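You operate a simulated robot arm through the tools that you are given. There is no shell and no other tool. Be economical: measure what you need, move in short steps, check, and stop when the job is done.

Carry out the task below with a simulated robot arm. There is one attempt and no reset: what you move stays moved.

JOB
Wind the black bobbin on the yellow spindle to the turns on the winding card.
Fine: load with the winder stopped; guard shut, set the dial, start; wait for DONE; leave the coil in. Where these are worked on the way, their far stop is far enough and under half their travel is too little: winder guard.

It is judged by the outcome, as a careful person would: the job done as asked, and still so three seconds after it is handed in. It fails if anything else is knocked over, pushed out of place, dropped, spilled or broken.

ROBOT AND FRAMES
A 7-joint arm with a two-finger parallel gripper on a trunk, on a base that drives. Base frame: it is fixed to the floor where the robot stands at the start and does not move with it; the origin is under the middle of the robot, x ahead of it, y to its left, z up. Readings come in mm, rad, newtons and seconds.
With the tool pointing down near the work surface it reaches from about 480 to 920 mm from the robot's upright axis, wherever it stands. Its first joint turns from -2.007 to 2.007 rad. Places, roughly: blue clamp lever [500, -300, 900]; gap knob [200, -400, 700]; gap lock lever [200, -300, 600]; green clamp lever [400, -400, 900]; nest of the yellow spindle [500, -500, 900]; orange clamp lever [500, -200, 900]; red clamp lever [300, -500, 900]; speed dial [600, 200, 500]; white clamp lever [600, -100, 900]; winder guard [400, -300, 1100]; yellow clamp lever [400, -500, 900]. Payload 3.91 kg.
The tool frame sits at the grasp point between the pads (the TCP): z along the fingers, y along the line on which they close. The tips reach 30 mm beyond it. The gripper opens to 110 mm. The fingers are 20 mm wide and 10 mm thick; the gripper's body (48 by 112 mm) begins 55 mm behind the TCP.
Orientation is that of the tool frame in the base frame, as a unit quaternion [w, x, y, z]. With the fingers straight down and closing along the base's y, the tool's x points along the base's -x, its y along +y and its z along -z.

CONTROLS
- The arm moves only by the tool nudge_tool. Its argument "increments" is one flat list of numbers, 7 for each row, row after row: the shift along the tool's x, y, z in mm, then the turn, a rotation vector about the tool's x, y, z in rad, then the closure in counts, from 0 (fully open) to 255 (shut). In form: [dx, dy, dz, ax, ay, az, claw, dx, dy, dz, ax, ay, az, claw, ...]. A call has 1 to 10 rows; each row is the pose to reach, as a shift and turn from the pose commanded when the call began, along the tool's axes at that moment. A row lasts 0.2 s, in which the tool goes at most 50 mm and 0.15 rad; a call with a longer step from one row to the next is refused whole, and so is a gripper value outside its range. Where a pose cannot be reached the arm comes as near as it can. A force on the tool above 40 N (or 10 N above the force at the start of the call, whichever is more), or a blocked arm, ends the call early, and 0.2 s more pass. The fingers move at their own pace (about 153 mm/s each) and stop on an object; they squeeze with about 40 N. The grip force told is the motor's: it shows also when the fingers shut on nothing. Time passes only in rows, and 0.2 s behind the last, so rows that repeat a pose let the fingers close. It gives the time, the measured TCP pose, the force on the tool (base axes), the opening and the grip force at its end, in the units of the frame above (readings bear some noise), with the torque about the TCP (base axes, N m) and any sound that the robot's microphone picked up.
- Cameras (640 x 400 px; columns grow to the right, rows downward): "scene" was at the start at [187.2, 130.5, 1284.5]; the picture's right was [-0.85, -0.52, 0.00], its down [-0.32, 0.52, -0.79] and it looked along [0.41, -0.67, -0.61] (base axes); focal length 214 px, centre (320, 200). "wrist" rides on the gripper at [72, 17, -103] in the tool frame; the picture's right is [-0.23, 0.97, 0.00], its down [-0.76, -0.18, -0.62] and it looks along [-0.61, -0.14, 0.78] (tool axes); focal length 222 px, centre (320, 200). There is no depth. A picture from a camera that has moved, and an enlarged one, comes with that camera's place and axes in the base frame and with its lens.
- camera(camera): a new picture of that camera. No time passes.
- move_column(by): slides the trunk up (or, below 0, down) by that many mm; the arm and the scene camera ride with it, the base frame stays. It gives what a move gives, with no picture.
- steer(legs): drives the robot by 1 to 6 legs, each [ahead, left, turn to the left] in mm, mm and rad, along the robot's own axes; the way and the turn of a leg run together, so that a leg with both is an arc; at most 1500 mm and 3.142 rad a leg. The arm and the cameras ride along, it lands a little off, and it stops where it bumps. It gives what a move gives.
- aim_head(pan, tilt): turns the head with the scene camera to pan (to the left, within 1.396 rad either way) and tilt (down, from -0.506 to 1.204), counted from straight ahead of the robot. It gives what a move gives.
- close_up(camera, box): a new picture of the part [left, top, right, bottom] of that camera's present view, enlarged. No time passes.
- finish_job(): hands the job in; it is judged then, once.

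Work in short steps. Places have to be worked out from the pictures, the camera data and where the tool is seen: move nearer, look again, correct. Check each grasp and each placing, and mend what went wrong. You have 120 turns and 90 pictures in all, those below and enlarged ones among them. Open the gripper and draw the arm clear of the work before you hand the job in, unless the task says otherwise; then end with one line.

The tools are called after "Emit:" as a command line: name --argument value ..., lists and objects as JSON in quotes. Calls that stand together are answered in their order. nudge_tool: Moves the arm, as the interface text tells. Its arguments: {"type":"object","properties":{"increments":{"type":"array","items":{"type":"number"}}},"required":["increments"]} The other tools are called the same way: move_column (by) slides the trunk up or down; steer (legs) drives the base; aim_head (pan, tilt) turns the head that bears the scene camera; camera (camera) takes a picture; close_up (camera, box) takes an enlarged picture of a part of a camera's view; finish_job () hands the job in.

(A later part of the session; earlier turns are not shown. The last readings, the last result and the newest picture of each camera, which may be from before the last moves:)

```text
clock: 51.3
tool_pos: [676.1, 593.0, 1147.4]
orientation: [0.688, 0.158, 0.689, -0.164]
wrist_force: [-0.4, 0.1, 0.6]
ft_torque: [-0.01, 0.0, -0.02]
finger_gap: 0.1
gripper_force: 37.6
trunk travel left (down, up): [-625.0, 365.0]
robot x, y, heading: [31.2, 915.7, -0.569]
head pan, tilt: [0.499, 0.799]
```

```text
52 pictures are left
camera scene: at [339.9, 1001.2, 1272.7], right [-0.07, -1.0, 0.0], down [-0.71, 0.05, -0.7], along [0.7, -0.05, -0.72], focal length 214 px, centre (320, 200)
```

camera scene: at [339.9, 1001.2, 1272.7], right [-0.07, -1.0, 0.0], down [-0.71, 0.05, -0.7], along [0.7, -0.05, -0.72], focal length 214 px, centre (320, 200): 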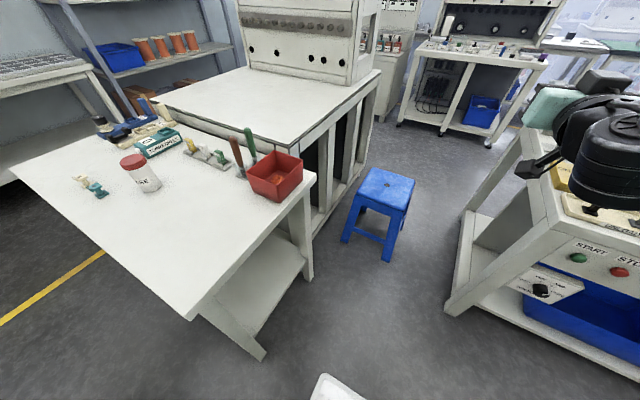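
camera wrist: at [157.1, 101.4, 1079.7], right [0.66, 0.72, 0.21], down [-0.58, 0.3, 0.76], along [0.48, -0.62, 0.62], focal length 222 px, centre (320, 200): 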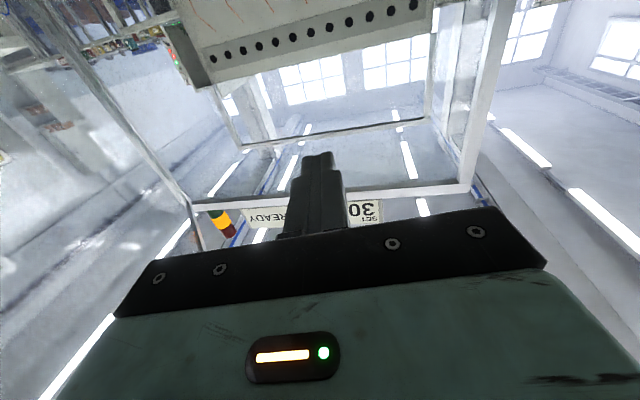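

Clear floor. I drive forward 250 mm then turn right 1.1 rad so that the arm ends on the door's inner side.

Emit:
steer --legs '[[250, 0, 0], [0, 0, -1.1]]'

Emit:
aim_head --pan -0.1 --tilt 0.5

Emit:
camera --camera "scene"

```text
clock: 55.9
tool_pos: [241.3, 55.4, 1147.7]
orientation: [0.498, 0.498, 0.502, -0.501]
wrist_force: [0.6, 0.6, -0.6]
ft_torque: [0.0, -0.03, -0.04]
finger_gap: 0.2
gripper_force: 37.2
trunk travel left (down, up): [-625.0, 365.0]
robot x, y, heading: [242.1, 779.8, -1.68]
head pan, tilt: [0.499, 0.799]
```

```text
clock: 56.9
tool_pos: [240.5, 56.0, 1147.1]
orientation: [0.499, 0.498, 0.502, -0.501]
wrist_force: [0.0, -0.1, -0.3]
ft_torque: [-0.02, 0.0, 0.01]
finger_gap: 0.0
gripper_force: 37.4
trunk travel left (down, up): [-625.0, 365.0]
robot x, y, heading: [237.8, 776.2, -1.682]
head pan, tilt: [-0.099, 0.499]
```

```text
51 pictures are left
camera scene: at [408.6, 523.7, 1298.6], right [-0.98, 0.21, 0.0], down [0.1, 0.47, -0.88], along [-0.18, -0.86, -0.48], focal length 214 px, centre (320, 200)
```

scene: 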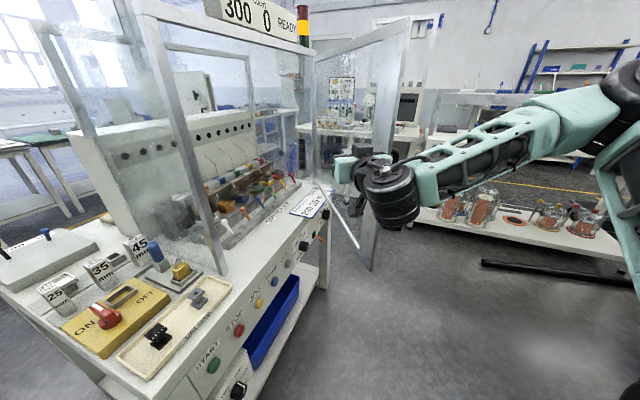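

Now the tool points squarely at the door's inside. I drive the base along the winder front to the right by 200 mm, letting the tool push the door.

Emit:
steer --legs '[[178, -91, 0]]'

Emit:
camera --camera "scene"

```text
clock: 58.3
tool_pos: [168.2, -47.1, 1145.9]
orientation: [0.502, 0.489, 0.513, -0.496]
wrist_force: [-0.3, 0.5, -1.1]
ft_torque: [0.03, 0.02, 0.04]
finger_gap: 0.0
gripper_force: 37.5
trunk travel left (down, up): [-625.0, 365.0]
robot x, y, heading: [160.0, 662.0, -1.683]
head pan, tilt: [-0.099, 0.499]
stopped in leg 1: the robot was blocked; the commanded pose is now the measured one
```

```text
50 pictures are left
camera scene: at [329.4, 411.4, 1299.5], right [-0.98, 0.21, 0.0], down [0.1, 0.47, -0.88], along [-0.18, -0.86, -0.48], focal length 214 px, centre (320, 200)
```

scene: 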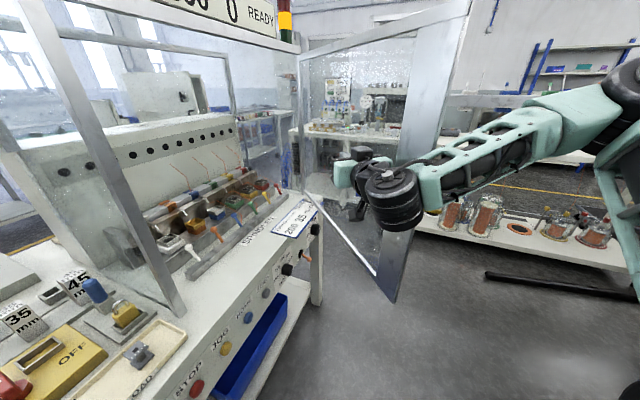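

Blocked again at the same door angle (~45°), like the 40 N met while pulling: that is evidently the door's far stop. I look closely at the nests from here.

Emit:
close_up --camera "scene" --box '[130, 130, 310, 290]'

Emit:
close_up --camera "scene" --box '[280, 100, 480, 310]'

```text
2.50 times, centred on (220, 210) of scene
camera zoom: at [329.4, 411.4, 1299.5], right [-0.98, 0.21, 0.0], down [0.1, 0.47, -0.88], along [-0.18, -0.86, -0.48], focal length 536 px, centre (570, 175)
```

zoom: 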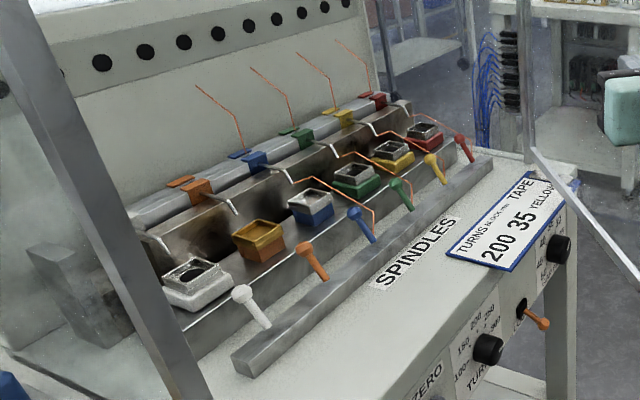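

```text
1.90 times, centred on (380, 205) of scene
camera zoom: at [329.4, 411.4, 1299.5], right [-0.98, 0.21, 0.0], down [0.1, 0.47, -0.88], along [-0.18, -0.86, -0.48], focal length 408 px, centre (206, 190)
```

zoom: 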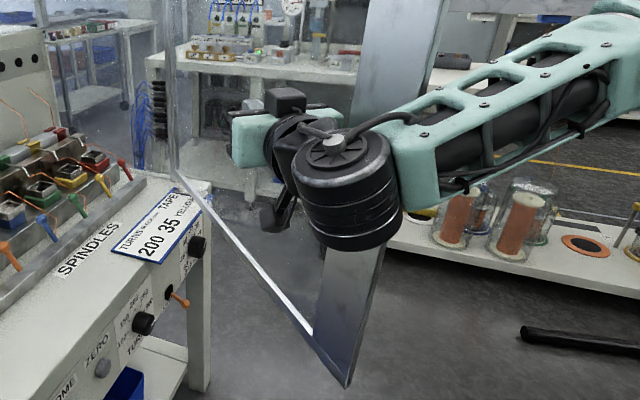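

The handle force at the end of the pull was purely radial, so the stop is not proven; the wrist housing may simply have jammed. I back off 60 mm and turn the tool to point squarely at the door's inner face, to push with the fingertips under force readings.

Emit:
steer --legs '[[-60, 40, 0]]'

Emit:
nudge_tool --increments '[0, 0, 0, 0.12, 0, 0, 255, 0, 0, 0, 0.24, 0, 0, 255, 0, 0, 0, 0.36, 0, 0, 255, 0, 0, 0, 0.48, 0, 0, 255, 0, 0, 0, 0.6, 0, 0, 255, 0, 0, 0, 0.7, 0, 0, 255]'

Emit:
camera --camera "scene"

```text
clock: 59.3
tool_pos: [214.2, 3.5, 1143.7]
orientation: [0.5, 0.492, 0.512, -0.496]
wrist_force: [0.1, 0.5, -0.3]
ft_torque: [-0.02, 0.03, 0.02]
finger_gap: 0.0
gripper_force: 37.6
trunk travel left (down, up): [-625.0, 365.0]
robot x, y, heading: [207.6, 716.2, -1.68]
head pan, tilt: [-0.099, 0.499]
```

```text
clock: 60.7
tool_pos: [213.8, 4.4, 1142.4]
orientation: [-0.3, -0.633, -0.311, 0.642]
wrist_force: [0.1, -0.1, -0.1]
ft_torque: [0.04, 0.02, 0.0]
finger_gap: 0.0
gripper_force: 37.6
trunk travel left (down, up): [-625.0, 365.0]
robot x, y, heading: [206.1, 716.8, -1.685]
head pan, tilt: [-0.099, 0.499]
```

```text
47 pictures are left
camera scene: at [376.6, 462.9, 1298.6], right [-0.98, 0.21, 0.0], down [0.1, 0.47, -0.88], along [-0.18, -0.86, -0.48], focal length 214 px, centre (320, 200)
```

scene: 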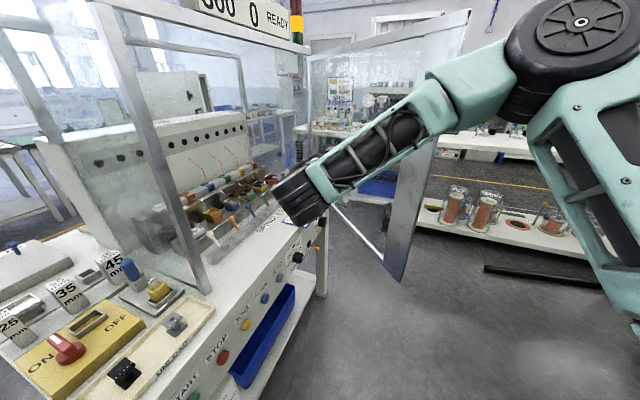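

Now the arm is nicely inside with the tool pointing right along the winder. I push along the tool axis up to 240 mm, watching force.

Emit:
nudge_tool --increments '[0, 0, 45, 0, 0, 0, 255, 0, 0, 90, 0, 0, 0, 255, 0, 0, 120, 0, 0, 0, 255, 0, 0, 145, 0, 0, 0, 255, 0, 0, 170, 0, 0, 0, 255, 0, 0, 195, 0, 0, 0, 255, 0, 0, 220, 0, 0, 0, 255, 0, 0, 240, 0, 0, 0, 255]'

Emit:
camera --camera "scene"

```text
clock: 62.5
tool_pos: [61.6, -182.6, 1143.8]
orientation: [-0.301, -0.634, -0.311, 0.642]
wrist_force: [0.6, 0.1, 0.0]
ft_torque: [0.02, 0.0, -0.01]
finger_gap: 0.0
gripper_force: 37.5
trunk travel left (down, up): [-625.0, 365.0]
robot x, y, heading: [203.3, 717.1, -1.679]
head pan, tilt: [-0.099, 0.499]
```

```text
46 pictures are left
camera scene: at [377.0, 463.1, 1298.6], right [-0.98, 0.21, 0.0], down [0.1, 0.47, -0.88], along [-0.18, -0.86, -0.48], focal length 214 px, centre (320, 200)
```

scene: 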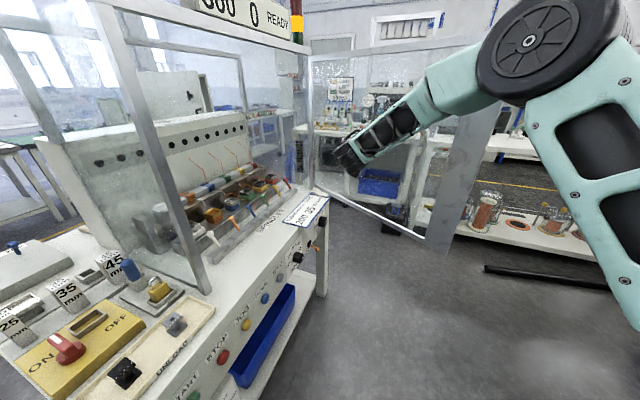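

The door swings freely, now ~65°. I drive the base 180 mm further along −q so the tool keeps pushing.

Emit:
steer --legs '[[160, -82, 0]]'

Emit:
camera --camera "scene"

```text
clock: 64.0
tool_pos: [-31.9, -333.1, 1144.0]
orientation: [-0.302, -0.633, -0.313, 0.641]
wrist_force: [0.5, -0.8, -0.9]
ft_torque: [0.02, -0.04, 0.02]
finger_gap: 0.1
gripper_force: 38.0
trunk travel left (down, up): [-625.0, 365.0]
robot x, y, heading: [107.3, 568.7, -1.679]
head pan, tilt: [-0.099, 0.499]
```

```text
45 pictures are left
camera scene: at [278.9, 312.8, 1298.6], right [-0.98, 0.2, 0.0], down [0.1, 0.47, -0.88], along [-0.18, -0.86, -0.48], focal length 214 px, centre (320, 200)
```

scene: 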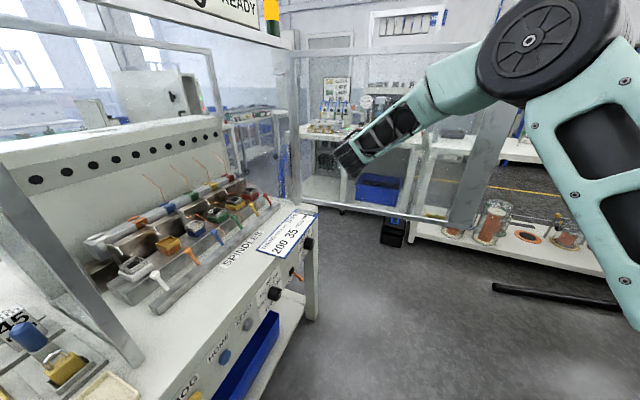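

Door ~90° now. One more 100 mm push for clearance.

Emit:
steer --legs '[[89, -46, 0]]'

Emit:
nudge_tool --increments '[0, 0, -45, 0, 0, 0, 255, 0, 0, -90, 0, 0, 0, 255, 0, 0, -135, 0, 0, 0, 255, 0, 0, -180, 0, 0, 0, 255, 0, 0, -225, 0, 0, 0, 255, 0, 0, -270, 0, 0, 0, 0, 0, 0, -310, 0, 0, 0, 0]'

Emit:
camera --camera "scene"

```text
clock: 65.1
tool_pos: [-63.2, -385.2, 1144.5]
orientation: [-0.3, -0.634, -0.312, 0.641]
wrist_force: [2.3, 19.5, 2.1]
ft_torque: [-0.07, 0.06, -0.15]
finger_gap: 0.0
gripper_force: 37.2
trunk travel left (down, up): [-625.0, 365.0]
robot x, y, heading: [73.7, 507.7, -1.68]
head pan, tilt: [-0.099, 0.499]
stopped in leg 1: the force on the tool passed its limit at 108 N (the readings are from after the stop); the commanded pose is now the measured one
```

```text
clock: 66.7
tool_pos: [130.4, -145.0, 1142.1]
orientation: [-0.299, -0.635, -0.312, 0.641]
wrist_force: [-0.4, 0.3, -0.2]
ft_torque: [-0.02, 0.02, -0.01]
finger_gap: 109.8
gripper_force: 0.1
trunk travel left (down, up): [-625.0, 365.0]
robot x, y, heading: [74.1, 506.3, -1.682]
head pan, tilt: [-0.099, 0.499]
```

```text
44 pictures are left
camera scene: at [242.4, 256.0, 1298.6], right [-0.98, 0.2, 0.0], down [0.1, 0.47, -0.88], along [-0.18, -0.86, -0.48], focal length 214 px, centre (320, 200)
```

scene: 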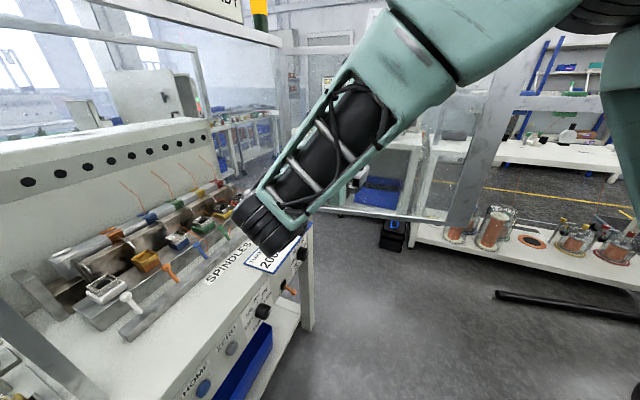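

The door hit its far stop (~100°). Now I back off a bit and turn to face the winder for the pick-up.

Emit:
steer --legs '[[-60, -110, 0], [0, 0, 1.095]]'

Emit:
aim_head --pan -0.1 --tilt 0.6

Emit:
camera --camera "scene"

```text
clock: 70.7
tool_pos: [581.3, 339.2, 1143.2]
orientation: [0.592, 0.376, 0.599, -0.387]
wrist_force: [-0.1, 0.0, -0.7]
ft_torque: [-0.01, -0.02, 0.0]
finger_gap: 110.1
gripper_force: 0.0
trunk travel left (down, up): [-625.0, 365.0]
robot x, y, heading: [-30.1, 584.5, -0.571]
head pan, tilt: [-0.099, 0.499]
```

```text
clock: 71.4
tool_pos: [582.4, 338.9, 1143.7]
orientation: [0.591, 0.375, 0.599, -0.388]
wrist_force: [0.3, 0.6, 0.6]
ft_torque: [-0.01, -0.02, 0.02]
finger_gap: 110.0
gripper_force: 0.0
trunk travel left (down, up): [-625.0, 365.0]
robot x, y, heading: [-25.4, 586.2, -0.571]
head pan, tilt: [-0.099, 0.6]
```

```text
43 pictures are left
camera scene: at [270.2, 621.1, 1289.5], right [-0.62, -0.78, 0.0], down [-0.44, 0.35, -0.83], along [0.65, -0.51, -0.56], focal length 214 px, centre (320, 200)
```

scene: 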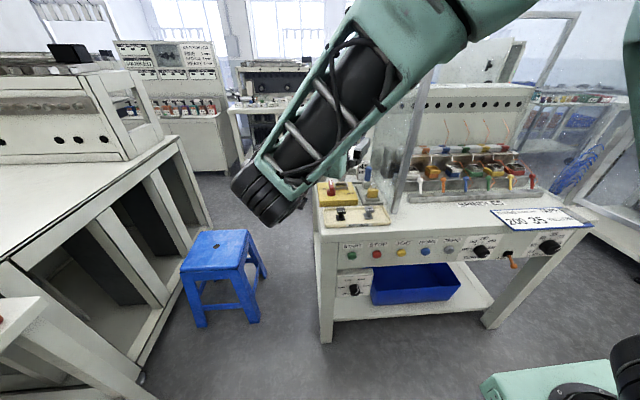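

I straighten the tool yaw and then turn it to point down, above the free area.

Emit:
nudge_tool --increments '[0, 0, -20, -0.12, 0, 0, 0, 0, 0, -40, -0.24, 0, 0, 0, 0, 0, -60, -0.36, 0, 0, 0, 0, 0, -80, -0.48, 0, 0, 0]'

Emit:
nudge_tool --increments '[0, 0, 0, 0, 0.15, 0, 0, 0, 0, 0, 0, 0.3, 0, 0, 0, 0, 0, 0, 0.45, 0, 0, 0, 0, 0, 0, 0.6, 0, 0, 0, 0, 0, 0, 0.75, 0, 0, 0, 0, 0, 0, 0.9, 0, 0, 0, 0, 0, 0, 1.05, 0, 0, 0, 0, 0, 0, 1.2, 0, 0, 0, 0, 0, 0, 1.35, 0, 0, 0, 0, 0, 0, 1.5, 0, 0]'

Emit:
camera --camera "scene"

```text
clock: 72.4
tool_pos: [547.9, 410.3, 1143.4]
orientation: [0.664, 0.223, 0.674, -0.234]
wrist_force: [0.1, 0.7, 0.4]
ft_torque: [0.01, -0.01, 0.01]
finger_gap: 110.2
gripper_force: 0.0
trunk travel left (down, up): [-625.0, 365.0]
robot x, y, heading: [-30.4, 580.8, -0.565]
head pan, tilt: [-0.099, 0.6]
```

```text
clock: 74.6
tool_pos: [548.7, 411.5, 1143.4]
orientation: [0.026, 0.323, 0.946, -0.017]
wrist_force: [-0.3, -0.5, -0.1]
ft_torque: [-0.05, -0.05, 0.0]
finger_gap: 110.0
gripper_force: 0.0
trunk travel left (down, up): [-625.0, 365.0]
robot x, y, heading: [-28.2, 583.6, -0.573]
head pan, tilt: [-0.099, 0.6]
```

```text
42 pictures are left
camera scene: at [269.9, 621.2, 1289.6], right [-0.62, -0.78, 0.0], down [-0.44, 0.35, -0.83], along [0.65, -0.51, -0.56], focal length 214 px, centre (320, 200)
```

scene: 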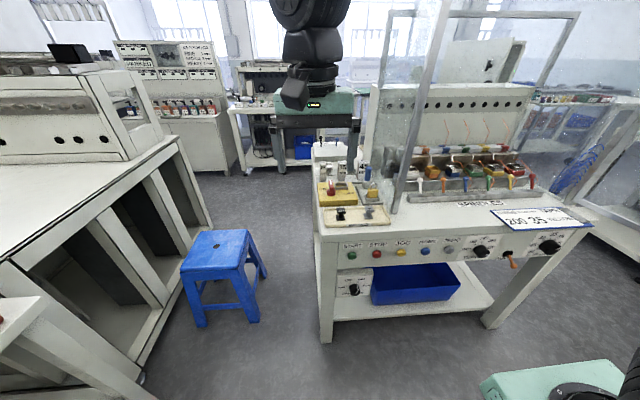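

Tool points down. I move above the black bobbin (estimated at 704,199,807) at z≈1000 and look with the wrist camera.

Emit:
nudge_tool --increments '[-35, -10, 23, 0, 0.035, -0.035, 0, -70, -20, 46, 0, 0.07, -0.07, 0, -105, -30, 69, 0, 0.07, -0.07, 0, -140, -40, 92, 0, 0.07, -0.07, 0, -175, -50, 115, 0, 0.07, -0.07, 0, -210, -60, 138, 0, 0.07, -0.07, 0, -243, -71, 159, 0, 0.07, -0.07, 0]'

Emit:
camera --camera "wrist"

```text
clock: 76.2
tool_pos: [704.8, 196.4, 1000.3]
orientation: [-0.007, 0.289, 0.957, -0.008]
wrist_force: [-0.3, 0.1, 1.6]
ft_torque: [-0.03, -0.02, 0.0]
finger_gap: 110.1
gripper_force: 0.1
trunk travel left (down, up): [-625.0, 365.0]
robot x, y, heading: [-27.9, 582.6, -0.567]
head pan, tilt: [-0.099, 0.6]
```

```text
41 pictures are left
camera wrist: at [655.5, 251.6, 1104.1], right [0.73, 0.68, -0.02], down [0.55, -0.56, 0.62], along [0.41, -0.46, -0.78], focal length 222 px, centre (320, 200)
```

wrist: 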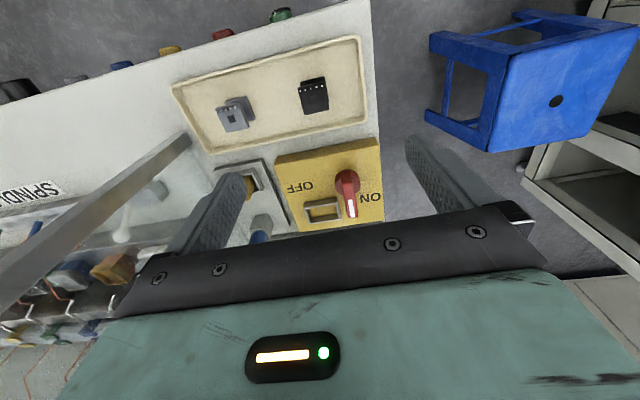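

The bobbin lies nearly below. I enlarge to see its shape and orientation.

Emit:
close_up --camera "wrist" --box '[200, 50, 360, 150]'

```text
4.00 times, centred on (280, 100) of wrist
camera zoom: at [655.5, 251.6, 1104.1], right [0.73, 0.68, -0.02], down [0.55, -0.56, 0.62], along [0.41, -0.46, -0.78], focal length 888 px, centre (480, 600)
```

zoom: 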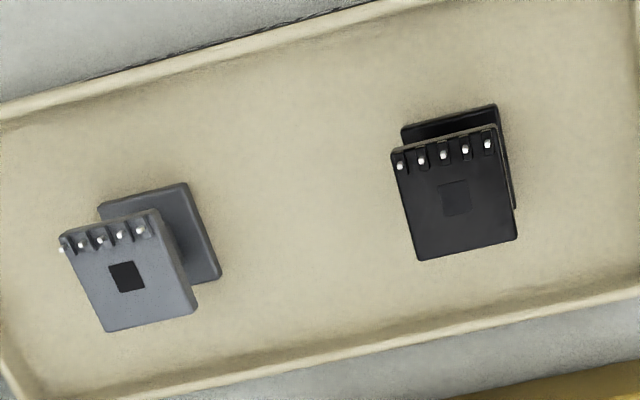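

The bobbin has two square flanges (~33 mm), pins toward the robot, axis vertical. Before gripping I check the nests in the head camera to plan the grip depth.

Emit:
close_up --camera "scene" --box '[400, 140, 560, 220]'

```text
4.00 times, centred on (480, 180) of scene
camera zoom: at [269.8, 621.4, 1289.6], right [-0.62, -0.78, 0.0], down [-0.44, 0.35, -0.83], along [0.65, -0.51, -0.56], focal length 858 px, centre (-320, 280)
```

zoom: 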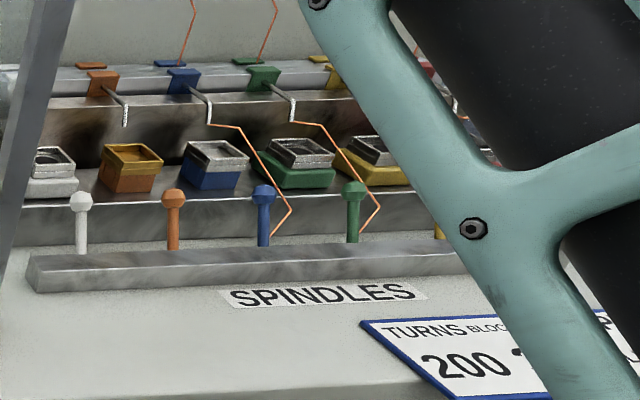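

The nests are small open square cups. I lower above the bobbin to z≈880 with XY corrected, and look again.

Emit:
nudge_tool --increments '[3, -3, 40, -0.019, -0.009, 0, 0, 6, -6, 80, -0.019, -0.009, 0, 0, 8, -9, 120, -0.019, -0.009, 0, 0, 8, -9, 120, -0.019, -0.009, 0, 0]'

Emit:
close_up --camera "wrist" --box '[240, 60, 400, 180]'

```text
clock: 77.2
tool_pos: [690.0, 194.3, 880.7]
orientation: [0.0, 0.291, 0.957, 0.0]
wrist_force: [-0.1, 0.7, 0.4]
ft_torque: [-0.02, -0.03, 0.03]
finger_gap: 110.0
gripper_force: 0.0
trunk travel left (down, up): [-625.0, 365.0]
robot x, y, heading: [-30.6, 579.6, -0.571]
head pan, tilt: [-0.099, 0.6]
```

```text
3.33 times, centred on (320, 120) of wrist
camera zoom: at [638.4, 247.8, 985.0], right [0.73, 0.68, 0.0], down [0.53, -0.57, 0.62], along [0.43, -0.46, -0.78], focal length 740 px, centre (320, 467)
```

zoom: 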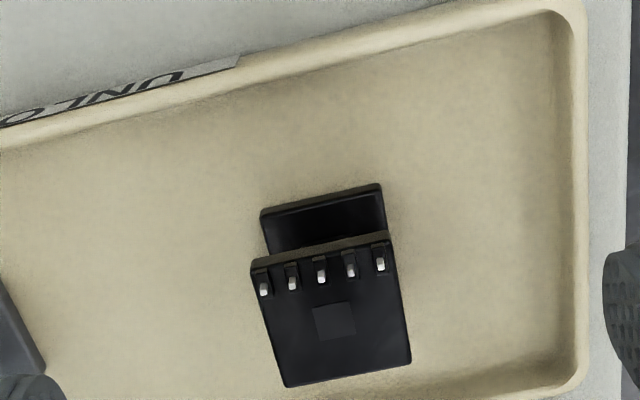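

Aligned within a few mm (tool yaw matches). I lower to tips ≈ 830 and look for the top-flange height.

Emit:
nudge_tool --increments '[0, 3, 10, 0, 0, 0, 0, 0, 3, 22, 0, 0, 0, 0, 0, 3, 22, 0, 0, 0, 0]'

Emit:
camera --camera "wrist"

```text
clock: 78.0
tool_pos: [691.9, 196.4, 859.0]
orientation: [0.0, 0.29, 0.957, 0.0]
wrist_force: [-0.2, -0.3, -0.6]
ft_torque: [-0.02, -0.02, -0.01]
finger_gap: 109.8
gripper_force: 0.2
trunk travel left (down, up): [-625.0, 365.0]
robot x, y, heading: [-26.4, 577.0, -0.568]
head pan, tilt: [-0.099, 0.6]
```

```text
37 pictures are left
camera wrist: at [640.1, 250.5, 962.1], right [0.73, 0.68, 0.0], down [0.53, -0.57, 0.62], along [0.43, -0.46, -0.78], focal length 222 px, centre (320, 200)
```

wrist: 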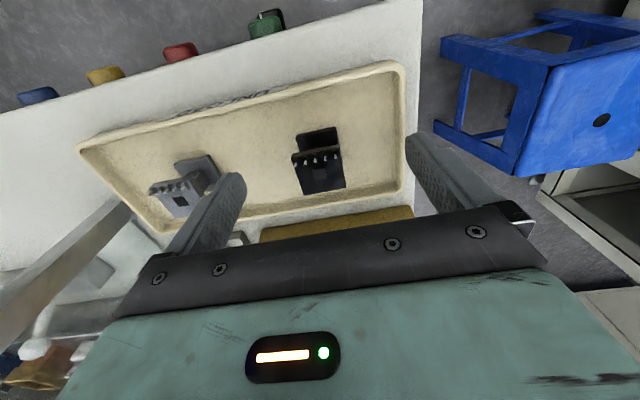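

Top flange is ≈ z 838. I lower 8 mm (tips ~17 mm below the top) and close.

Emit:
nudge_tool --increments '[0, 0, 8, 0, 0, 0, 0, 0, 0, 8, 0, 0, 0, 130, 0, 0, 8, 0, 0, 0, 200, 0, 0, 8, 0, 0, 0, 255, 0, 0, 8, 0, 0, 0, 255]'

Emit:
nudge_tool --increments '[0, 0, -30, 0, 0, 0, 255, 0, 0, -70, 0, 0, 0, 255, 0, 0, -110, 0, 0, 0, 255, 0, 0, -150, 0, 0, 0, 255]'

Emit:
camera --camera "wrist"

```text
clock: 79.2
tool_pos: [690.7, 197.5, 850.2]
orientation: [0.0, 0.291, 0.957, 0.0]
wrist_force: [0.0, -0.1, -0.2]
ft_torque: [-0.01, 0.0, -0.01]
finger_gap: 28.6
gripper_force: 40.4
trunk travel left (down, up): [-625.0, 365.0]
robot x, y, heading: [-25.6, 581.9, -0.572]
head pan, tilt: [-0.099, 0.6]
```

```text
clock: 80.2
tool_pos: [691.2, 196.6, 999.9]
orientation: [0.001, 0.29, 0.957, 0.0]
wrist_force: [0.0, -0.2, -0.1]
ft_torque: [-0.01, 0.02, -0.02]
finger_gap: 28.7
gripper_force: 40.4
trunk travel left (down, up): [-625.0, 365.0]
robot x, y, heading: [-30.3, 576.8, -0.566]
head pan, tilt: [-0.099, 0.6]
```

```text
36 pictures are left
camera wrist: at [639.3, 250.0, 1104.0], right [0.73, 0.68, 0.0], down [0.54, -0.57, 0.62], along [0.43, -0.46, -0.78], focal length 222 px, centre (320, 200)
```

wrist: 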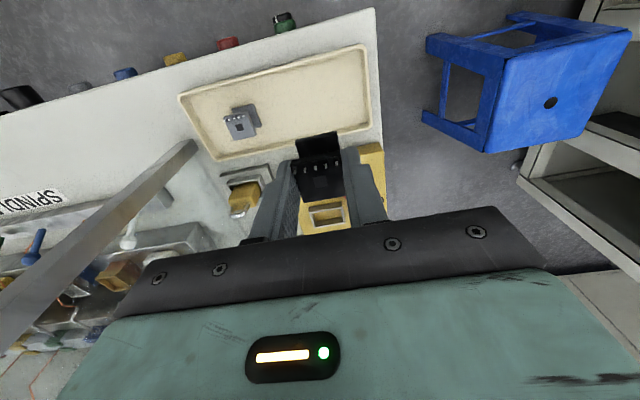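

Bobbin held (28.6 mm). I draw the arm in toward the robot and right, then drive to a stance in front of the opening.

Emit:
nudge_tool --increments '[40, -10, 0, 0, 0, 0, 255, 80, -30, 0, 0, 0, 0, 255, 120, -55, 0, 0, 0, 0, 255, 160, -82, 0, 0, 0, 0, 255, 200, -109, 0, 0, 0, 0, 255, 240, -136, 0, 0, 0, 0, 255, 275, -163, 0, 0, 0, 0, 255, 305, -190, 0, 0, 0, 0, 255, 332, -217, 0, 0, 0, 0, 255]'

Emit:
steer --legs '[[244, -217, -0.02]]'

Emit:
aim_head --pan -0.2 --tilt 0.6

Emit:
camera --camera "scene"

Emit:
camera --camera "wrist"

```text
clock: 82.2
tool_pos: [294.8, 201.2, 1001.1]
orientation: [0.001, 0.29, 0.957, 0.0]
wrist_force: [0.8, 0.4, -0.8]
ft_torque: [-0.01, -0.02, -0.01]
finger_gap: 28.7
gripper_force: 40.1
trunk travel left (down, up): [-625.0, 365.0]
robot x, y, heading: [-30.7, 580.1, -0.566]
head pan, tilt: [-0.099, 0.6]
```

```text
clock: 84.3
tool_pos: [374.6, -118.1, 1000.3]
orientation: [0.0, 0.3, 0.954, 0.0]
wrist_force: [1.0, -0.3, -0.3]
ft_torque: [0.02, 0.03, -0.01]
finger_gap: 28.8
gripper_force: 40.4
trunk travel left (down, up): [-625.0, 365.0]
robot x, y, heading: [56.9, 270.0, -0.588]
head pan, tilt: [-0.099, 0.6]
```

```text
clock: 85.0
tool_pos: [373.4, -117.8, 1000.9]
orientation: [0.0, 0.299, 0.954, 0.0]
wrist_force: [-0.1, 0.3, -0.6]
ft_torque: [-0.03, 0.03, 0.0]
finger_gap: 28.6
gripper_force: 40.4
trunk travel left (down, up): [-625.0, 365.0]
robot x, y, heading: [55.2, 271.0, -0.591]
head pan, tilt: [-0.201, 0.6]
```

```text
35 pictures are left
camera scene: at [351.3, 297.4, 1289.5], right [-0.71, -0.71, 0.0], down [-0.4, 0.4, -0.83], along [0.58, -0.58, -0.56], focal length 214 px, centre (320, 200)
```

scene: 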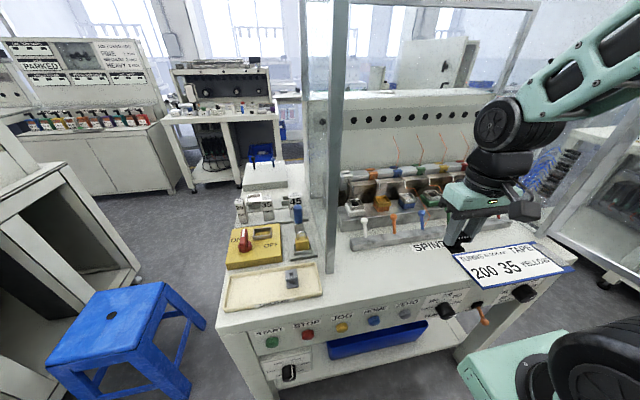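

```text
34 pictures are left
camera wrist: at [324.1, -62.7, 1104.9], right [0.74, 0.67, 0.0], down [0.52, -0.58, 0.62], along [0.42, -0.46, -0.78], focal length 222 px, centre (320, 200)
```

wrist: 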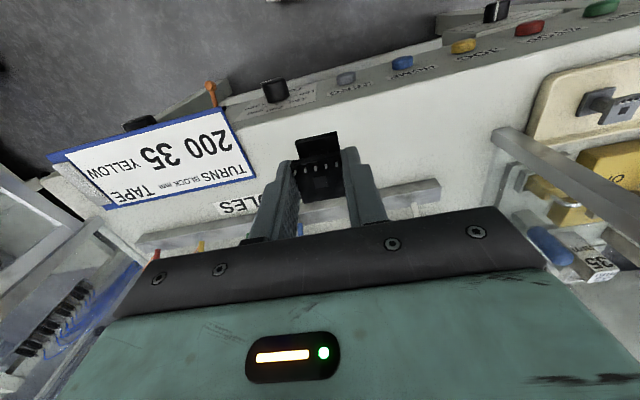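

I keep the forearm well below the guard's top beam: raise the tool 200 mm while slightly back, then lower the trunk 200 mm.

Emit:
nudge_tool --increments '[20, 0, -45, 0, 0, 0, 255, 40, 0, -90, 0, 0, 0, 255, 40, 0, -130, 0, 0, 0, 255, 40, 0, -170, 0, 0, 0, 255, 40, 0, -200, 0, 0, 0, 255]'

Emit:
move_column --by -200

Emit:
camera --camera "scene"

```text
clock: 86.2
tool_pos: [380.9, -128.3, 1172.4]
orientation: [0.0, 0.299, 0.954, 0.0]
wrist_force: [-0.8, 1.3, 0.5]
ft_torque: [-0.01, -0.02, -0.01]
finger_gap: 28.4
gripper_force: 40.2
out of reach, approached as far as the arm can: row 2, 3, 4, 5
trunk travel left (down, up): [-625.0, 365.0]
robot x, y, heading: [57.8, 270.0, -0.587]
head pan, tilt: [-0.201, 0.6]
```

```text
clock: 88.4
tool_pos: [382.0, -127.7, 972.3]
orientation: [0.0, 0.299, 0.954, 0.001]
wrist_force: [0.4, -0.4, -0.2]
ft_torque: [-0.02, -0.03, 0.03]
finger_gap: 28.5
gripper_force: 40.2
trunk travel left (down, up): [-425.0, 565.0]
robot x, y, heading: [55.1, 270.9, -0.592]
head pan, tilt: [-0.201, 0.6]
```

```text
33 pictures are left
camera scene: at [351.3, 297.4, 1089.5], right [-0.71, -0.7, 0.0], down [-0.4, 0.4, -0.83], along [0.58, -0.59, -0.56], focal length 214 px, centre (320, 200)
```

scene: 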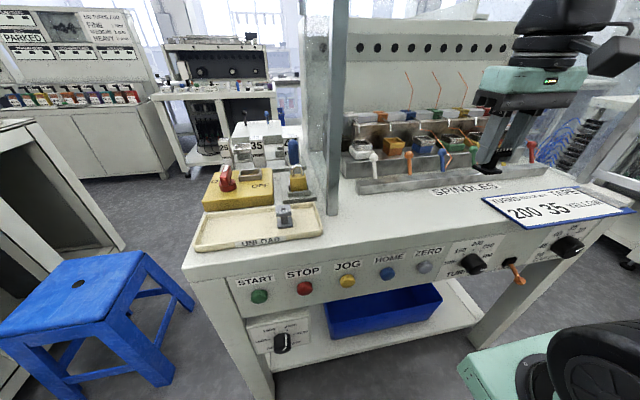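

I advance in through the opening toward the yellow nest (est. 466,−498,884), staying high, then look with the wrist camera.

Emit:
nudge_tool --increments '[-10, -25, -30, 0, 0, 0, 255, -30, -60, -40, 0, 0, 0, 255, -55, -95, -40, 0, 0, 0, 255, -85, -130, -40, 0, 0, 0, 255, -120, -160, -40, 0, 0, 0, 255, -155, -185, -40, 0, 0, 0, 255, -185, -207, -40, 0, 0, 0, 255, -211, -224, -40, 0, 0, 0, 255]'

Emit:
camera --camera "wrist"

Emit:
aim_head --pan -0.5 --tilt 0.4

Emit:
camera --camera "scene"

```text
clock: 90.2
tool_pos: [426.4, -433.9, 1011.7]
orientation: [0.0, 0.299, 0.954, 0.0]
wrist_force: [-0.1, 0.6, -0.2]
ft_torque: [-0.01, -0.04, 0.01]
finger_gap: 28.5
gripper_force: 39.9
trunk travel left (down, up): [-425.0, 565.0]
robot x, y, heading: [59.8, 265.8, -0.588]
head pan, tilt: [-0.201, 0.6]
```

```text
32 pictures are left
camera wrist: at [376.0, -379.1, 1115.5], right [0.74, 0.67, 0.0], down [0.52, -0.58, 0.62], along [0.42, -0.46, -0.78], focal length 222 px, centre (320, 200)
```

wrist: 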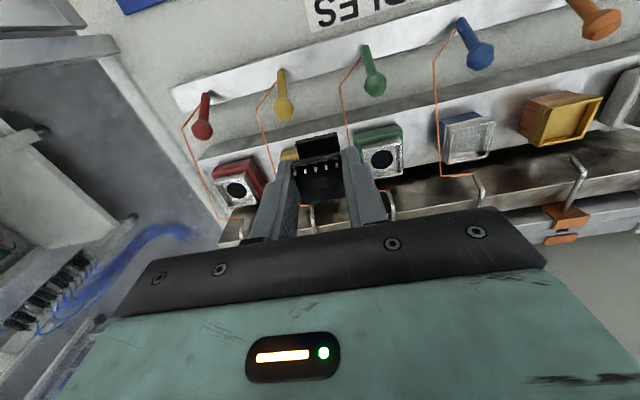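

```text
clock: 91.0
tool_pos: [425.5, -433.6, 1011.4]
orientation: [0.0, 0.299, 0.954, 0.0]
wrist_force: [-0.2, -1.2, -1.0]
ft_torque: [0.02, 0.0, 0.03]
finger_gap: 28.6
gripper_force: 39.7
trunk travel left (down, up): [-425.0, 565.0]
robot x, y, heading: [54.1, 269.3, -0.588]
head pan, tilt: [-0.499, 0.4]
```

```text
31 pictures are left
camera scene: at [332.1, 278.1, 1107.7], right [-0.88, -0.47, 0.0], down [-0.18, 0.34, -0.92], along [0.43, -0.81, -0.39], focal length 214 px, centre (320, 200)
```

scene: 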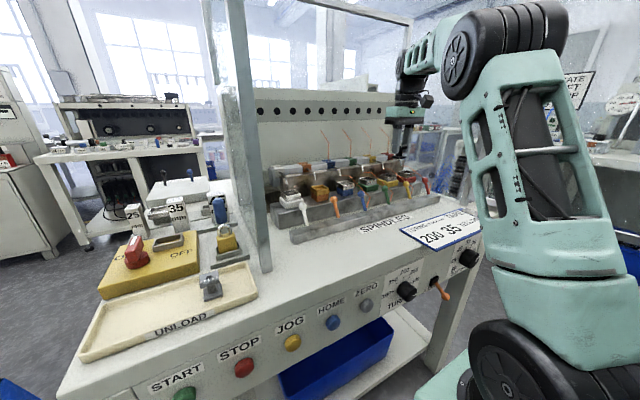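

The arm passes well under the beam. I enlarge the nests around the held bobbin.

Emit:
close_up --camera "wrist" --box '[190, 120, 510, 220]'

```text
2.00 times, centred on (350, 170) of wrist
camera zoom: at [376.0, -378.7, 1115.4], right [0.74, 0.67, 0.0], down [0.52, -0.58, 0.62], along [0.42, -0.46, -0.78], focal length 444 px, centre (260, 260)
```

zoom: 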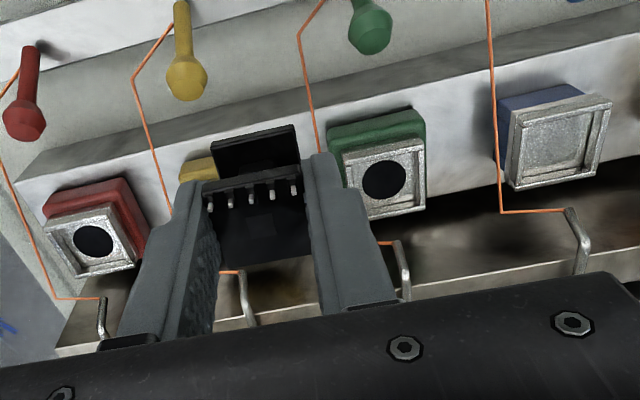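

Nest tops are at z≈880 with shallow square pockets; yellow's centre ≈ (465,−500). I move the bobbin over it at TCP z≈962 and inspect.

Emit:
nudge_tool --increments '[-35, -16, 0, 0, 0, -0.02, 255, -69.7, -31.9, 10, 0, 0, -0.02, 255, -69.7, -31.9, 30, 0, 0, -0.02, 255, -69.7, -31.9, 50, 0, 0, -0.02, 255, -69.7, -31.9, 50, 0, 0, -0.02, 255]'

Emit:
close_up --camera "wrist" --box '[220, 100, 420, 240]'

Emit:
close_up --camera "scene" --box '[340, 110, 460, 210]'

```text
clock: 92.2
tool_pos: [465.5, -500.0, 963.8]
orientation: [0.0, 0.29, 0.957, 0.001]
wrist_force: [0.9, -0.4, -0.6]
ft_torque: [0.0, 0.02, -0.01]
finger_gap: 28.5
gripper_force: 40.2
trunk travel left (down, up): [-425.0, 565.0]
robot x, y, heading: [57.2, 266.8, -0.591]
head pan, tilt: [-0.499, 0.4]
```

```text
2.86 times, centred on (320, 170) of wrist
camera zoom: at [413.5, -446.1, 1066.3], right [0.73, 0.68, 0.0], down [0.54, -0.57, 0.62], along [0.43, -0.45, -0.78], focal length 635 px, centre (320, 286)
```

zoom: 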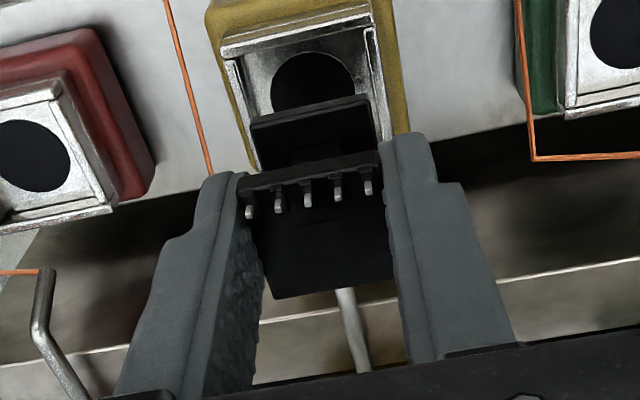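

```text
4.00 times, centred on (400, 160) of scene
camera zoom: at [332.1, 278.1, 1107.7], right [-0.89, -0.47, 0.0], down [-0.18, 0.34, -0.92], along [0.43, -0.82, -0.39], focal length 858 px, centre (0, 360)
```

zoom: 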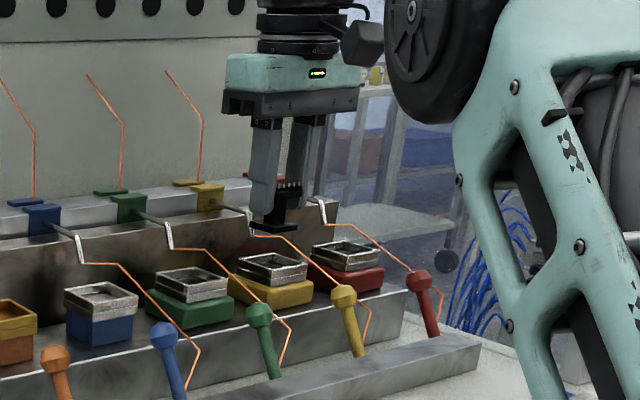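

Very close: nest is ~3 mm to the right of the bobbin. I correct and lower 30 mm, then check.

Emit:
nudge_tool --increments '[1.5, -3, 10, 0, 0, 0, 255, 1.5, -3, 20, 0, 0, 0, 255, 1.5, -3, 30, 0, 0, 0, 255]'

Emit:
close_up --camera "wrist" --box '[220, 100, 420, 240]'

Emit:
close_up --camera "scene" --box '[370, 140, 450, 200]'

```text
clock: 93.0
tool_pos: [462.5, -501.1, 932.8]
orientation: [0.0, 0.289, 0.957, -0.001]
wrist_force: [1.2, 0.0, -0.7]
ft_torque: [-0.03, 0.0, -0.04]
finger_gap: 28.8
gripper_force: 40.0
trunk travel left (down, up): [-425.0, 565.0]
robot x, y, heading: [54.6, 270.8, -0.59]
head pan, tilt: [-0.499, 0.4]
```

```text
2.86 times, centred on (320, 170) of wrist
camera zoom: at [411.9, -446.8, 1036.2], right [0.73, 0.68, 0.0], down [0.54, -0.57, 0.62], along [0.43, -0.46, -0.78], focal length 635 px, centre (320, 286)
```

zoom: 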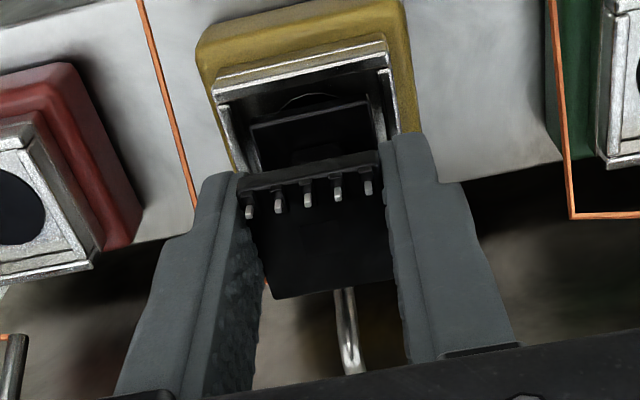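

```text
6.67 times, centred on (410, 170) of scene
camera zoom: at [332.1, 278.1, 1107.8], right [-0.89, -0.47, 0.0], down [-0.18, 0.34, -0.92], along [0.43, -0.82, -0.39], focal length 1430 px, centre (-280, 400)
```

zoom: 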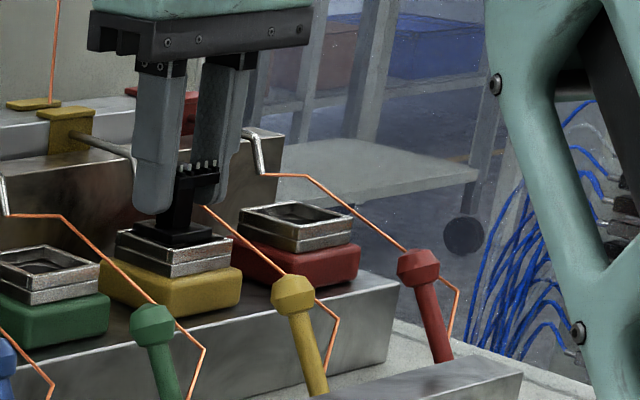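

Bobbin is centred over the pocket within ~1 mm. I lower slowly up to 10 mm, watching for contact.

Emit:
nudge_tool --increments '[1, 0, 3, 0, 0, 0, 255, 1, 0, 5, 0, 0, 0, 255, 1, 0, 7, 0, 0, 0, 255, 1, 0, 9, 0, 0, 0, 255, 1, 0, 10, 0, 0, 0, 255]'

Emit:
close_up --camera "scene" --box '[370, 140, 450, 200]'

```text
clock: 94.2
tool_pos: [462.1, -500.8, 925.8]
orientation: [0.002, 0.29, 0.957, -0.002]
wrist_force: [2.7, -4.5, 18.4]
ft_torque: [-0.09, -0.09, -0.05]
finger_gap: 28.6
gripper_force: 40.1
trunk travel left (down, up): [-425.0, 565.0]
robot x, y, heading: [59.5, 269.1, -0.59]
head pan, tilt: [-0.499, 0.4]
```

```text
6.67 times, centred on (410, 170) of scene
camera zoom: at [331.9, 278.5, 1108.1], right [-0.89, -0.47, 0.0], down [-0.18, 0.34, -0.92], along [0.43, -0.82, -0.39], focal length 1430 px, centre (-280, 400)
```

zoom: 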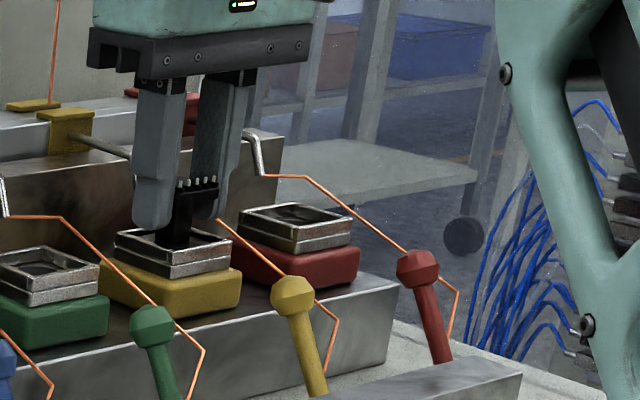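

Contact at 18 N with the lower flange inside the pocket. I relieve the pressure, open partly and lift clear.

Emit:
nudge_tool --increments '[0, 0, -2, 0, 0, 0, 255, 0, 0, -2, 0, 0, 0, 160, 0, 0, -2, 0, 0, 0, 140, 0, 0, -2, 0, 0, 0, 140, 0, 0, -30, 0, 0, 0, 140, 0, 0, -60, 0, 0, 0, 140, 0, 0, -80, 0, 0, 0, 140]'

Emit:
close_up --camera "scene" --box '[370, 140, 450, 200]'

Emit:
close_up --camera "wrist" --box '[200, 20, 440, 190]'

```text
clock: 95.8
tool_pos: [461.2, -499.4, 1002.9]
orientation: [0.0, 0.289, 0.957, 0.0]
wrist_force: [0.8, 0.4, 0.9]
ft_torque: [0.04, 0.01, 0.01]
finger_gap: 49.7
gripper_force: 0.1
trunk travel left (down, up): [-425.0, 565.0]
robot x, y, heading: [59.6, 267.2, -0.586]
head pan, tilt: [-0.499, 0.4]
```

```text
6.67 times, centred on (410, 170) of scene
camera zoom: at [332.1, 278.1, 1107.7], right [-0.89, -0.47, 0.0], down [-0.18, 0.34, -0.92], along [0.43, -0.82, -0.39], focal length 1430 px, centre (-280, 400)
```

zoom: 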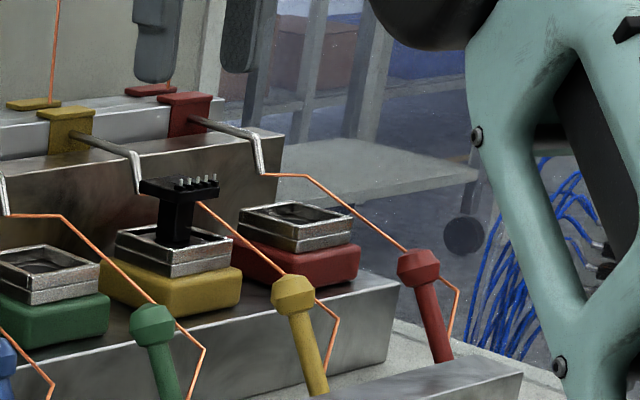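

```text
2.35 times, centred on (320, 105) of wrist
camera zoom: at [410.9, -445.5, 1106.4], right [0.73, 0.68, 0.0], down [0.54, -0.57, 0.62], along [0.43, -0.45, -0.78], focal length 523 px, centre (320, 424)
```

zoom: 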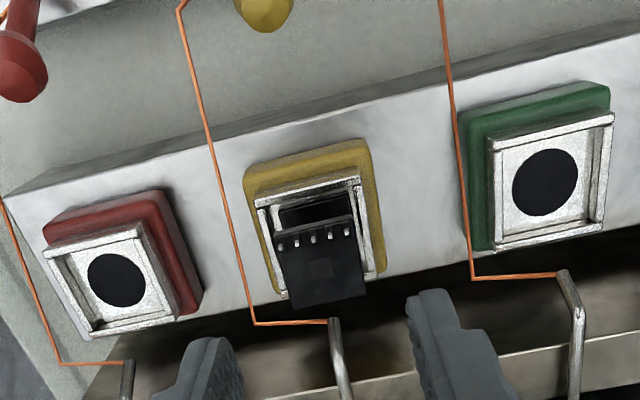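

The bobbin stands seated in the yellow nest. I study the clamp lever and pocket for the clamp's state.

Emit:
close_up --camera "scene" --box '[330, 150, 440, 220]'

Emit:
close_up --camera "wrist" --box '[200, 0, 420, 140]'

```text
5.71 times, centred on (385, 185) of scene
camera zoom: at [332.1, 278.1, 1107.7], right [-0.89, -0.47, 0.0], down [-0.18, 0.34, -0.92], along [0.43, -0.82, -0.39], focal length 1226 px, centre (-51, 286)
```

zoom: 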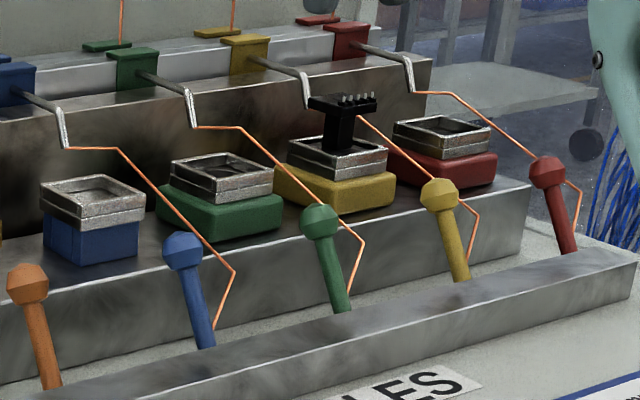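

```text
2.86 times, centred on (310, 70) of wrist
camera zoom: at [410.9, -445.5, 1106.4], right [0.73, 0.68, 0.0], down [0.54, -0.57, 0.62], along [0.43, -0.45, -0.78], focal length 635 px, centre (349, 571)
```

zoom: 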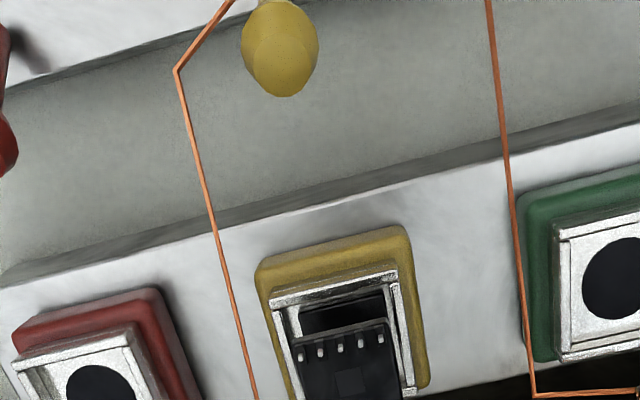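

All levers stand alike and the notes only name the guard as worked on the way, so I leave the levers. I withdraw the arm along the way it came.

Emit:
nudge_tool --increments '[30, 15, -10, 0, 0, 0, 140, 65, 35, -10, 0, 0, 0, 140, 95, 65, -10, 0, 0, 0, 140, 125, 95, -10, 0, 0, 0, 140, 155, 125, -10, 0, 0, 0, 140, 185, 155, -10, 0, 0, 0, 140, 215, 188, -10, 0, 0, 0, 140, 243, 222, -10, 0, 0, 0, 140, 268, 250, -10, 0, 0, 0, 140, 285, 265, -10, 0, 0, 0, 140]'

Emit:
steer --legs '[[-330, 0, 0]]'

Emit:
aim_head --pan -0.5 --tilt 0.45

Emit:
camera --camera "scene"

```text
clock: 98.0
tool_pos: [372.2, -121.5, 1011.2]
orientation: [0.0, 0.29, 0.957, 0.0]
wrist_force: [0.4, 1.0, 0.2]
ft_torque: [0.0, -0.01, 0.0]
finger_gap: 49.5
gripper_force: 0.0
trunk travel left (down, up): [-425.0, 565.0]
robot x, y, heading: [55.3, 271.8, -0.586]
head pan, tilt: [-0.499, 0.4]
```

```text
clock: 100.1
tool_pos: [101.0, 60.6, 1012.3]
orientation: [-0.001, 0.288, 0.958, 0.0]
wrist_force: [-0.6, -0.7, -0.2]
ft_torque: [0.01, 0.01, 0.01]
finger_gap: 49.9
gripper_force: 0.1
trunk travel left (down, up): [-425.0, 565.0]
robot x, y, heading: [-215.8, 455.0, -0.585]
head pan, tilt: [-0.499, 0.4]
```

```text
clock: 100.8
tool_pos: [100.2, 61.4, 1011.4]
orientation: [-0.001, 0.288, 0.958, 0.0]
wrist_force: [0.1, 0.8, 0.3]
ft_torque: [0.0, -0.02, 0.03]
finger_gap: 49.3
gripper_force: 0.0
trunk travel left (down, up): [-425.0, 565.0]
robot x, y, heading: [-216.9, 451.5, -0.589]
head pan, tilt: [-0.499, 0.45]
```

```text
20 pictures are left
camera scene: at [58.8, 460.7, 1103.1], right [-0.88, -0.47, 0.0], down [-0.2, 0.38, -0.9], along [0.42, -0.8, -0.44], focal length 214 px, centre (320, 200)
```

scene: 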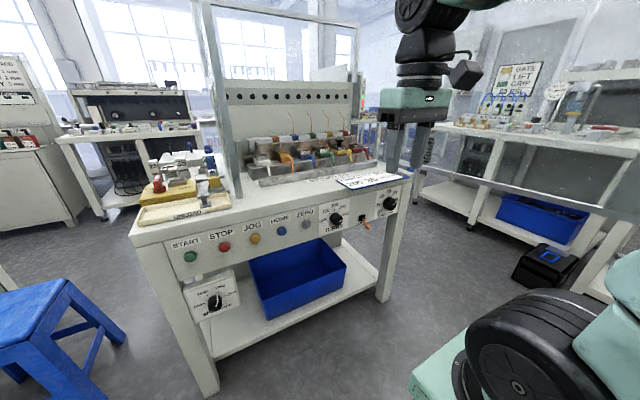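

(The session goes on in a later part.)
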